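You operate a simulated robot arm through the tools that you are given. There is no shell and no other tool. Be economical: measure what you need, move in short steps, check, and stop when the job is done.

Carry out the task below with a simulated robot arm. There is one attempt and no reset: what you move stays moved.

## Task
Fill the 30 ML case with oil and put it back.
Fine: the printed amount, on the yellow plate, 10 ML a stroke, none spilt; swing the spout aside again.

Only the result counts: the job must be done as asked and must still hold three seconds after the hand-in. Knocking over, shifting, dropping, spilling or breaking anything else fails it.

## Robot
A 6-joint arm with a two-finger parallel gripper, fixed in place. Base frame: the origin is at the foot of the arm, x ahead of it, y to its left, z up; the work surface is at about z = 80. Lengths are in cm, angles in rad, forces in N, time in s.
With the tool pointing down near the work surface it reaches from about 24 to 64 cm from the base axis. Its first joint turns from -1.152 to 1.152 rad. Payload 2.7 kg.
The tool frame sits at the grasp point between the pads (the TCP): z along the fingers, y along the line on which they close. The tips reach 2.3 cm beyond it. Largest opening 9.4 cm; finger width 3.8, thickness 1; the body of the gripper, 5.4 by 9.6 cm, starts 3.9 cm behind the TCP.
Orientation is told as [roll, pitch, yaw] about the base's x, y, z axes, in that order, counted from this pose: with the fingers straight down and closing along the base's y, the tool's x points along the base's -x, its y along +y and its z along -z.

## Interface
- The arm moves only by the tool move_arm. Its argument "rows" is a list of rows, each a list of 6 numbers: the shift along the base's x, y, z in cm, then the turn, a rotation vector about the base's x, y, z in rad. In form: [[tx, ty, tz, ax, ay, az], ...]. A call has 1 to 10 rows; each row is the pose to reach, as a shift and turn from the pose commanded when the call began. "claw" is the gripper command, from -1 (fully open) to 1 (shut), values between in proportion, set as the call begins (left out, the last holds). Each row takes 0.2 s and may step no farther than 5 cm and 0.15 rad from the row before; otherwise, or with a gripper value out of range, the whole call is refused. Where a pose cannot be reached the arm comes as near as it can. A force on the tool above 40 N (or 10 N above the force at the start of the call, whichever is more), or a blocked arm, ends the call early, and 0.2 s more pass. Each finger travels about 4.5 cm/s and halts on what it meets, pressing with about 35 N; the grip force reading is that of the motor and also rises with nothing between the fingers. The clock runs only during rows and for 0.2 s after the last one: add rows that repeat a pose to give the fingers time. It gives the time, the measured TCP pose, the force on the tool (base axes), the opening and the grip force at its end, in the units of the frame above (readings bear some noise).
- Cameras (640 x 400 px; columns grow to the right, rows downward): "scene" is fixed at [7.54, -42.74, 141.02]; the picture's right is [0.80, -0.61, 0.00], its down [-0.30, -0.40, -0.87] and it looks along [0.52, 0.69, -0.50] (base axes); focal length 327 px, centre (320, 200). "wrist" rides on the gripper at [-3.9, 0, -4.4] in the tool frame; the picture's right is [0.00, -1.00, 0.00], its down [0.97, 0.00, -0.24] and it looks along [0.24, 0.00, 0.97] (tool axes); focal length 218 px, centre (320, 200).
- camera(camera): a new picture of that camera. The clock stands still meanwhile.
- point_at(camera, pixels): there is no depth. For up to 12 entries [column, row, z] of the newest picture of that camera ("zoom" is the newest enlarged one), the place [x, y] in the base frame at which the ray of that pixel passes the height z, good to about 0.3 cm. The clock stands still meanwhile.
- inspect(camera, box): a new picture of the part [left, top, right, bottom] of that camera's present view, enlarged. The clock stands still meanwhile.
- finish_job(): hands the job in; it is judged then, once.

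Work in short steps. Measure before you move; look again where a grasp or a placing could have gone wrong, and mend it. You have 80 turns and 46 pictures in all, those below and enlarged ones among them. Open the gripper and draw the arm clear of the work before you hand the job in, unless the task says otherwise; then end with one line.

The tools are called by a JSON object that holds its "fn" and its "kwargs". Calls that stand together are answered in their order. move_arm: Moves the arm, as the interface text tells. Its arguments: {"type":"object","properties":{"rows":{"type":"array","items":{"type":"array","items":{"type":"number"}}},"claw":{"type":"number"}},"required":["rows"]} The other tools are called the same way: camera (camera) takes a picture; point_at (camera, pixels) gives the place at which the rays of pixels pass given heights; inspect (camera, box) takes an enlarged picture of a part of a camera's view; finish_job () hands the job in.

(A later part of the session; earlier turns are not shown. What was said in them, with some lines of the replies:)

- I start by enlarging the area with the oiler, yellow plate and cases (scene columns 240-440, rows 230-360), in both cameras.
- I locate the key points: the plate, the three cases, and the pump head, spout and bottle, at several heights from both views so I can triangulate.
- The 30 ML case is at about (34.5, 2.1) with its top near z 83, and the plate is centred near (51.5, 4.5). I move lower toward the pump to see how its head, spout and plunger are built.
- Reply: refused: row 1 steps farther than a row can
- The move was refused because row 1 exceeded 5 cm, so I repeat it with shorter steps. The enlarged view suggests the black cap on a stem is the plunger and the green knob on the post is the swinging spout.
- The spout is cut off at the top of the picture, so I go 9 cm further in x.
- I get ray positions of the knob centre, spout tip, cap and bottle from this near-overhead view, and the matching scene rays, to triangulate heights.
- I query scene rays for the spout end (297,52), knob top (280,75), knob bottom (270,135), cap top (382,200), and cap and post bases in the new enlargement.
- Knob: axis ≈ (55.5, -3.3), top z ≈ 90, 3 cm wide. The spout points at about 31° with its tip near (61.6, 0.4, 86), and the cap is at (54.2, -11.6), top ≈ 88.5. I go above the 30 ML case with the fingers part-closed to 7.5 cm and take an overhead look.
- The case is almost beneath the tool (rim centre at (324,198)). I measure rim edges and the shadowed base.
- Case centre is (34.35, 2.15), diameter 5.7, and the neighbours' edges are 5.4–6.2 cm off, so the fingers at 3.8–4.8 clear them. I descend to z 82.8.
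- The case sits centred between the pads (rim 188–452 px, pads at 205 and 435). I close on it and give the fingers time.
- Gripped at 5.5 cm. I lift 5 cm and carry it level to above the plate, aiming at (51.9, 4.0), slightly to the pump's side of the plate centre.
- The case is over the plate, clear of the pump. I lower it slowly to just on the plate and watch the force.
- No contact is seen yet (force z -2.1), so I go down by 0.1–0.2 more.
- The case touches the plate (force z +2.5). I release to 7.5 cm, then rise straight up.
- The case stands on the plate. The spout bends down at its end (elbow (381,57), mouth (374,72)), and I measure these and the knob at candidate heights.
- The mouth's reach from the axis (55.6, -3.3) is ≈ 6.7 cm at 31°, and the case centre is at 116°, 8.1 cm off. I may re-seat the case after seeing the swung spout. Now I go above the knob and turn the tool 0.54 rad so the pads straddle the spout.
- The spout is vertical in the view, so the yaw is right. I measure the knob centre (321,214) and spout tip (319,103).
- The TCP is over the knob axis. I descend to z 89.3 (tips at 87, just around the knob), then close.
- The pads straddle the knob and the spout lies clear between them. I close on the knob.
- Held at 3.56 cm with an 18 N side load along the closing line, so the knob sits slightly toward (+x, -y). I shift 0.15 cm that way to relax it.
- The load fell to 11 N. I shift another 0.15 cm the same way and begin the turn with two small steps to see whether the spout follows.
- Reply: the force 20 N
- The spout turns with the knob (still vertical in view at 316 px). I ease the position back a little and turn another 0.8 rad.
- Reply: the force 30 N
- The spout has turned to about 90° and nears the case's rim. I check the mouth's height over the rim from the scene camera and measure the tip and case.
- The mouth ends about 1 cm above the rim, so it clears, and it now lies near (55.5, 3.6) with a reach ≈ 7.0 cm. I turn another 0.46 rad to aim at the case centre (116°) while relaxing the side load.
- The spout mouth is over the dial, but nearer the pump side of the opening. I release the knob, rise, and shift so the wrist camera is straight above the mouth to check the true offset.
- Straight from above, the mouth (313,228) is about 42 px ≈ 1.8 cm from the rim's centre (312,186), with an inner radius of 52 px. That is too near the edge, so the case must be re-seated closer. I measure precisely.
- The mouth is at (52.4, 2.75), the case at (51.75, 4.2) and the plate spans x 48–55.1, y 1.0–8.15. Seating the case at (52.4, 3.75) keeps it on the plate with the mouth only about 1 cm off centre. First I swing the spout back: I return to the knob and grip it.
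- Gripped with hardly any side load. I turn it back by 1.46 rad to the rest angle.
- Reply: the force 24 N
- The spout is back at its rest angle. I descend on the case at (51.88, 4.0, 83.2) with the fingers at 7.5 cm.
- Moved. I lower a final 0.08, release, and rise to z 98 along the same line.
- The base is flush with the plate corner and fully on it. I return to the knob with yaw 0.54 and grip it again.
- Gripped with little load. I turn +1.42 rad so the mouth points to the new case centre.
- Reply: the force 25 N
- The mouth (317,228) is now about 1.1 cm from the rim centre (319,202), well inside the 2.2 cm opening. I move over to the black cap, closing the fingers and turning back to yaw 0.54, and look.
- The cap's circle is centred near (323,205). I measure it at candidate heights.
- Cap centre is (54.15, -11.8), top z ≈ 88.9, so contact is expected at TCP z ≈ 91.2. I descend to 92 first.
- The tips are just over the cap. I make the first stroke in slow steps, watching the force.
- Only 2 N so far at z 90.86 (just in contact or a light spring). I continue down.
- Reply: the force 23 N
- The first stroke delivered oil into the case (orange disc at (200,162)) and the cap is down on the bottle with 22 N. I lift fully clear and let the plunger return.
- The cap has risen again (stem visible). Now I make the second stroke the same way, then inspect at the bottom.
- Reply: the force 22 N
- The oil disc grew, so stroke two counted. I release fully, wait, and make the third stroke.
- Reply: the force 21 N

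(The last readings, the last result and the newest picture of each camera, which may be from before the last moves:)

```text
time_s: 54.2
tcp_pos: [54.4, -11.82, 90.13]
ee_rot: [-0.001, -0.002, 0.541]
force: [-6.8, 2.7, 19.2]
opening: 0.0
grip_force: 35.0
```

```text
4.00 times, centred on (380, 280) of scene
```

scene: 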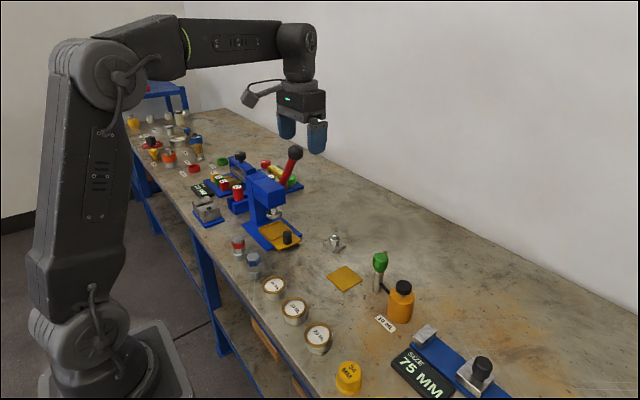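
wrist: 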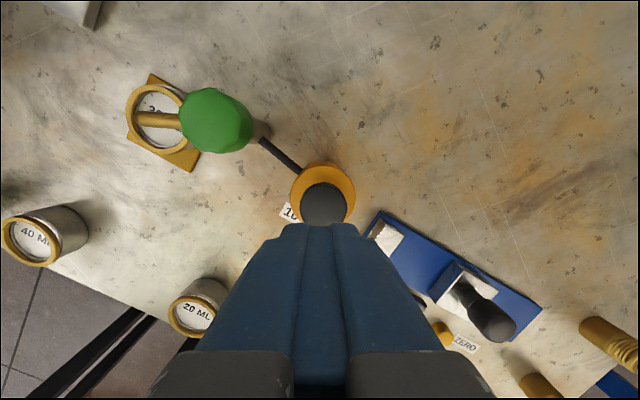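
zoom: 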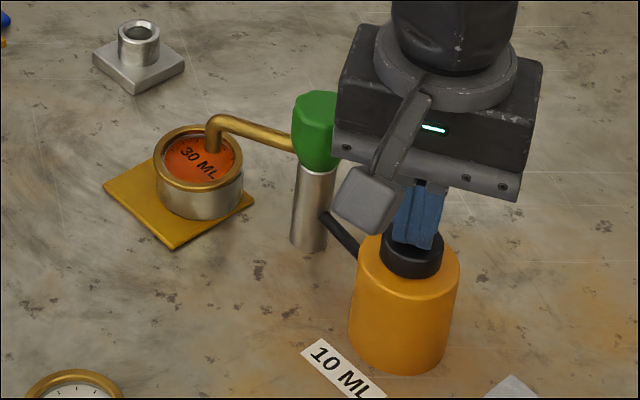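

Three strokes are in and the dial is covered with no spill visible. I rise clear and go back above the knob, turning to yaw 1.96 with the fingers opening on the way.

{"fn": "move_arm", "kwargs": {"rows": [[0, 0, 1, 0, 0, 0], [0, 0, 4, 0, 0, 0], [0, 0, 8, 0, 0, 0], [0, 0, 9.4, 0, 0, 0.142], [0, 1, 9.4, 0, 0, 0.284], [0, 2, 9.4, 0, 0, 0.426], [0.3, 3, 9.4, 0, 0, 0.568], [0.6, 4, 9.4, 0, 0, 0.71], [0.9, 6, 9.4, 0, 0, 0.852], [1.23, 8.38, 9.4, 0, 0, 0.99]]}}

{"fn": "move_arm", "kwargs": {"rows": [[0, 0, 0, 0, 0, 0.143], [0, 0, 0, 0, 0, 0.286], [0, 0, 0, 0, 0, 0.43], [0, 0, 0, 0, 0, 0.43], [0, 0, 0, 0, 0, 0.43]], "claw": -0.5}}

{"fn": "camera", "kwargs": {"camera": "wrist"}}

```text
time_s: 56.4
tcp_pos: [55.48, -3.42, 99.4]
ee_rot: [-0.001, 0.0, 1.53]
force: [-0.6, -0.1, 0.6]
opening: 0.01
grip_force: 35.3
```

```text
time_s: 57.6
tcp_pos: [55.41, -3.45, 99.29]
ee_rot: [-0.001, 0.0, 1.962]
force: [-0.2, -0.4, 0.9]
opening: 7.05
grip_force: 0.1
```

```text
11 pictures are left
```

wrist: 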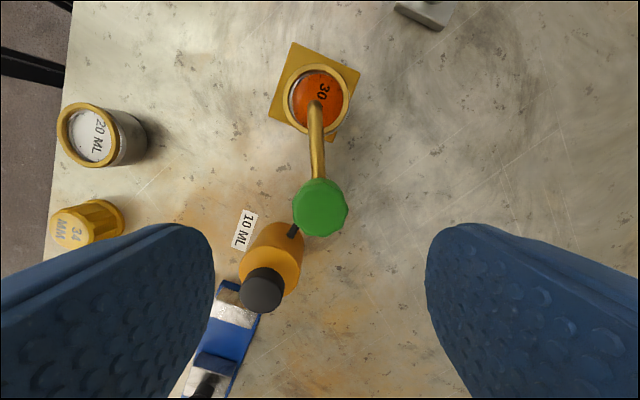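

The fill looks right with no spill. I descend on the knob (same spot as before) and grip it.

{"fn": "move_arm", "kwargs": {"rows": [[0, 0, -4, 0, 0, 0], [0, 0, -8, 0, 0, 0], [0, 0, -10, 0, 0, 0], [0, 0, -10, 0, 0, 0]]}}

{"fn": "move_arm", "kwargs": {"rows": [[0, 0, 0, 0, 0, 0], [0, 0, 0, 0, 0, 0], [0, 0, 0, 0, 0, 0], [0, 0, 0, 0, 0, 0], [0, 0, 0, 0, 0, 0]], "claw": 1}}

```text
time_s: 58.6
tcp_pos: [55.3, -3.36, 89.38]
ee_rot: [0.001, 0.0, 1.96]
force: [-0.6, 0.1, -0.2]
opening: 7.04
grip_force: 0.0
```

```text
time_s: 59.8
tcp_pos: [55.41, -3.39, 89.43]
ee_rot: [-0.003, 0.0, 1.961]
force: [8.5, 2.5, -4.4]
opening: 3.53
grip_force: 45.5
```

I turn the spout back by 1.42 rad to its rest angle, drifting the position slightly as before, then release and rise.

{"fn": "move_arm", "kwargs": {"rows": [[0.03, 0, 0, 0, 0, -0.142], [0.05, 0, 0, 0, 0, -0.284], [0.05, 0, 0, 0, 0, -0.426], [0.06, -0.03, 0, 0, 0, -0.568], [0.07, -0.05, 0, 0, 0, -0.71], [0.08, -0.05, 0, 0, 0, -0.852], [0.1, -0.08, 0, 0, 0, -0.994], [0.12, -0.08, 0, 0, 0, -1.136], [0.12, -0.1, 0, 0, 0, -1.278], [0.12, -0.1, 0, 0, 0, -1.42]]}}

{"fn": "move_arm", "kwargs": {"rows": [[0, 0, 0, 0, 0, 0], [0, 0, 0, 0, 0, 0], [0, 0, 0, 0, 0, 0], [0, 0, 3, 0, 0, 0], [0, 0, 7, 0, 0, 0], [-0.8, 2, 9, 0, 0, -0.14], [-1.6, 4, 9, 0, 0, -0.28], [-2.4, 6, 9, 0, 0, -0.42], [-3.1, 7.05, 9, 0, 0, -0.54], [-3.1, 7.05, 9, 0, 0, -0.54]], "claw": -0.6}}

{"fn": "camera", "kwargs": {"camera": "wrist"}}

```text
time_s: 62.0
tcp_pos: [55.7, -3.3, 89.4]
ee_rot: [0.001, -0.001, 0.537]
force: [-2.0, 10.3, 3.5]
opening: 3.52
grip_force: 45.3
```

```text
time_s: 64.2
tcp_pos: [52.49, 3.55, 98.34]
ee_rot: [0.0, 0.0, -0.003]
force: [-0.2, 0.2, 0.0]
opening: 7.53
grip_force: 0.1
```

```text
10 pictures are left
```

wrist: 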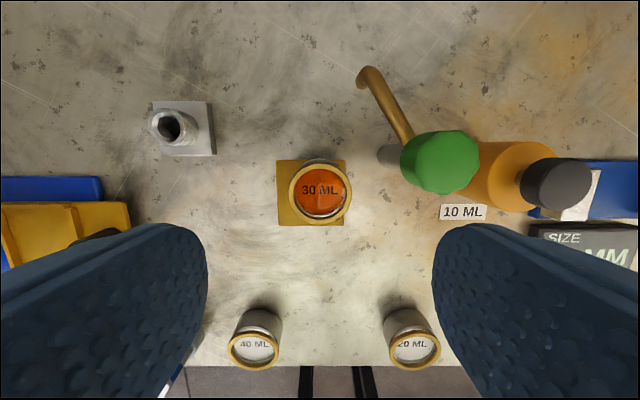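

The spout is back at rest. I descend on the filled case at (52.45, 3.55, 83.15) and grip it.

{"fn": "move_arm", "kwargs": {"rows": [[0, 0, -4.5, 0, 0, 0], [0, 0, -9, 0, 0, 0], [0, 0, -12.5, 0, 0, 0], [0, 0, -15.2, 0, 0, 0], [0, 0, -15.2, 0, 0, 0]]}}

{"fn": "move_arm", "kwargs": {"rows": [[0, 0, 0, 0, 0, 0], [0, 0, 0, 0, 0, 0], [0, 0, 0, 0, 0, 0], [0, 0, 0, 0, 0, 0], [0, 0, 0, 0, 0, 0]], "claw": 1}}

```text
time_s: 65.4
tcp_pos: [52.52, 3.64, 83.15]
ee_rot: [0.0, -0.001, 0.001]
force: [-0.1, 0.4, -0.2]
opening: 7.52
grip_force: 0.0
```

```text
time_s: 66.6
tcp_pos: [52.44, 3.67, 83.22]
ee_rot: [-0.001, 0.0, 0.0]
force: [-0.7, 0.3, 0.0]
opening: 5.54
grip_force: 34.4
```

Held at 5.54 cm. I lift gently and carry it slowly and level, ramping the speed up.

{"fn": "move_arm", "kwargs": {"rows": [[0, 0, 0.3, 0, 0, 0], [0, 0, 0.9, 0, 0, 0], [0, 0, 1.7, 0, 0, 0], [0, 0, 2.4, 0, 0, 0], [0, 0, 2.8, 0, 0, 0], [-0.3, 0, 3, 0, 0, 0], [-0.9, -0.1, 3, 0, 0, 0], [-1.8, -0.2, 3, 0, 0, 0], [-2.9, -0.3, 3, 0, 0, 0], [-4.1, -0.4, 3, 0, 0, 0]]}}

{"fn": "move_arm", "kwargs": {"rows": [[-1.0, -0.1, 0, 0, 0, 0], [-2.2, -0.2, 0, 0, 0, 0], [-3.5, -0.3, 0, 0, 0, 0], [-4.8, -0.4, 0, 0, 0, 0], [-6.1, -0.5, 0, 0, 0, 0], [-7.4, -0.6, 0, 0, 0, 0], [-8.6, -0.7, 0, 0, 0, 0], [-9.6, -0.75, 0, 0, 0, 0], [-10.2, -0.8, 0, 0, 0, 0], [-10.4, -0.8, 0, 0, 0, 0]]}}

{"fn": "move_arm", "kwargs": {"rows": [[-0.3, -0.03, 0, 0, 0, 0], [-0.9, -0.1, 0, 0, 0, 0], [-1.7, -0.15, 0, 0, 0, 0], [-2.5, -0.2, 0, 0, 0, 0], [-3.1, -0.23, 0, 0, 0, 0], [-3.45, -0.25, 0, 0, 0, 0], [-3.57, -0.25, 0, 0, 0, 0], [-3.57, -0.25, 0, 0, 0, 0]]}}

{"fn": "camera", "kwargs": {"camera": "wrist"}}

```text
time_s: 68.8
tcp_pos: [48.38, 3.1, 86.2]
ee_rot: [-0.001, -0.001, 0.0]
force: [-0.2, 0.4, -2.1]
opening: 5.5
grip_force: 34.8
```

```text
time_s: 71.0
tcp_pos: [37.98, 2.35, 86.17]
ee_rot: [0.0, -0.001, 0.0]
force: [-0.2, 0.5, -2.3]
opening: 5.54
grip_force: 35.7
```

```text
time_s: 72.8
tcp_pos: [34.37, 2.11, 86.14]
ee_rot: [-0.001, -0.001, 0.0]
force: [-0.1, -0.6, -2.3]
opening: 5.51
grip_force: 34.6
```

```text
9 pictures are left
```

wrist: 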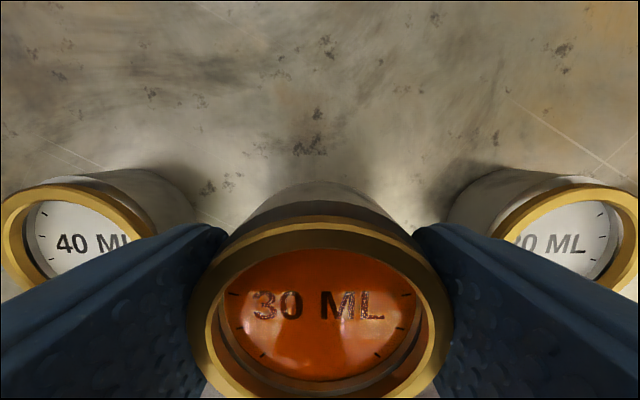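

The oil is in place and the case sits centred between its neighbours. I lower it slowly to the bench.

{"fn": "move_arm", "kwargs": {"rows": [[0, 0, -0.4, 0, 0, 0], [0, 0, -1.1, 0, 0, 0], [0, 0, -1.9, 0, 0, 0], [0, 0, -2.6, 0, 0, 0], [0, 0, -3.0, 0, 0, 0], [0, 0, -3.2, 0, 0, 0], [0, 0, -3.28, 0, 0, 0], [0, 0, -3.28, 0, 0, 0]]}}

```text
time_s: 74.6
tcp_pos: [34.52, 2.1, 82.83]
ee_rot: [-0.001, -0.001, -0.001]
force: [-0.6, -0.1, -2.0]
opening: 5.51
grip_force: 34.8
```

Still hanging (-2.0 N). I go down in 0.05 steps.

{"fn": "move_arm", "kwargs": {"rows": [[0, 0, -0.05, 0, 0, 0], [0, 0, -0.1, 0, 0, 0], [0, 0, -0.1, 0, 0, 0]]}}

```text
time_s: 75.4
tcp_pos: [34.54, 1.96, 82.83]
ee_rot: [0.0, 0.0, 0.0]
force: [-0.3, -0.1, -1.8]
opening: 5.49
grip_force: 34.4
```

{"fn": "move_arm", "kwargs": {"rows": [[0, 0, -0.05, 0, 0, 0], [0, 0, -0.1, 0, 0, 0], [0, 0, -0.1, 0, 0, 0]]}}

```text
time_s: 76.2
tcp_pos: [34.42, 1.99, 82.69]
ee_rot: [0.001, 0.001, 0.0]
force: [-4.4, -1.5, 13.6]
opening: 5.52
grip_force: 34.7
```

Contact with the bench (+13.6 N). I ease up 0.05, open to 7.5 cm, then rise straight up.

{"fn": "move_arm", "kwargs": {"rows": [[0, 0, 0.06, 0, 0, 0], [0, 0, 0.06, 0, 0, 0]]}}

{"fn": "move_arm", "kwargs": {"rows": [[0, 0, 0, 0, 0, 0], [0, 0, 0, 0, 0, 0], [0, 0, 0, 0, 0, 0], [0, 0, 1, 0, 0, 0], [0, 0, 3, 0, 0, 0], [0, 0, 7, 0, 0, 0], [0, 0, 12, 0, 0, 0], [0, 0, 17, 0, 0, 0], [0, 0, 22, 0, 0, 0], [0, 0, 22, 0, 0, 0]], "claw": -0.6}}

{"fn": "camera", "kwargs": {"camera": "wrist"}}

{"fn": "inspect", "kwargs": {"camera": "scene", "box": [240, 220, 440, 360]}}

```text
time_s: 76.8
tcp_pos: [34.45, 2.05, 82.77]
ee_rot: [0.0, -0.001, 0.0]
force: [-0.8, 0.2, -2.0]
opening: 5.51
grip_force: 34.7
```

```text
time_s: 79.0
tcp_pos: [34.48, 2.07, 104.65]
ee_rot: [0.001, 0.0, -0.002]
force: [-0.2, -0.9, 0.9]
opening: 7.51
grip_force: 0.0
```

```text
8 pictures are left
```

wrist: 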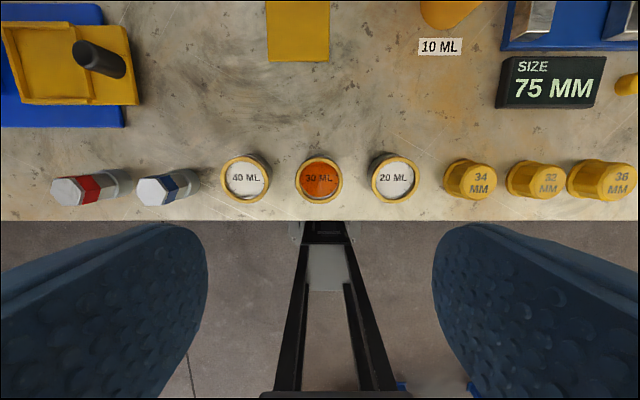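

```text
2.86 times, centred on (340, 290) of scene
```

zoom: 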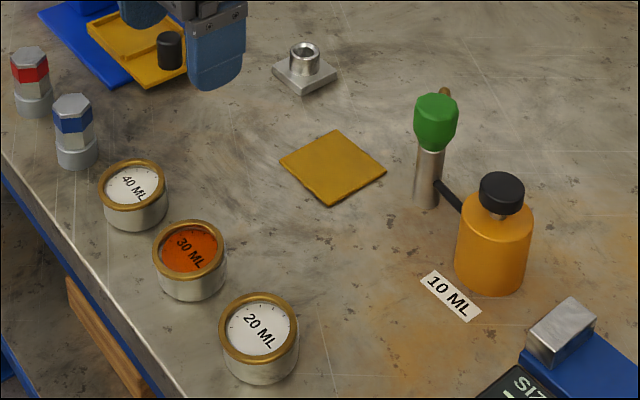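

The scene now matches the start: the case is back in its place and filled, the spout is aside, there is no spill, and the arm is clear. I open the gripper fully and rise a little before handing in.

{"fn": "move_arm", "kwargs": {"rows": [[1, 1, 3, 0, 0, 0], [2, 2, 6, 0, 0, 0], [2, 2, 6, 0, 0, 0]], "claw": -1}}

{"fn": "finish_job", "kwargs": {}}

```text
time_s: 79.8
tcp_pos: [36.44, 3.96, 110.76]
ee_rot: [0.001, 0.0, 0.001]
force: [-0.5, -0.2, -0.4]
opening: 9.42
grip_force: 0.0
```

```text
The job is handed in.
```

The 30 ML case was filled on the yellow plate with three 10 ML strokes, with no spill visible in the pictures. It is back in its place, the spout is swung aside again, and the job is handed in.
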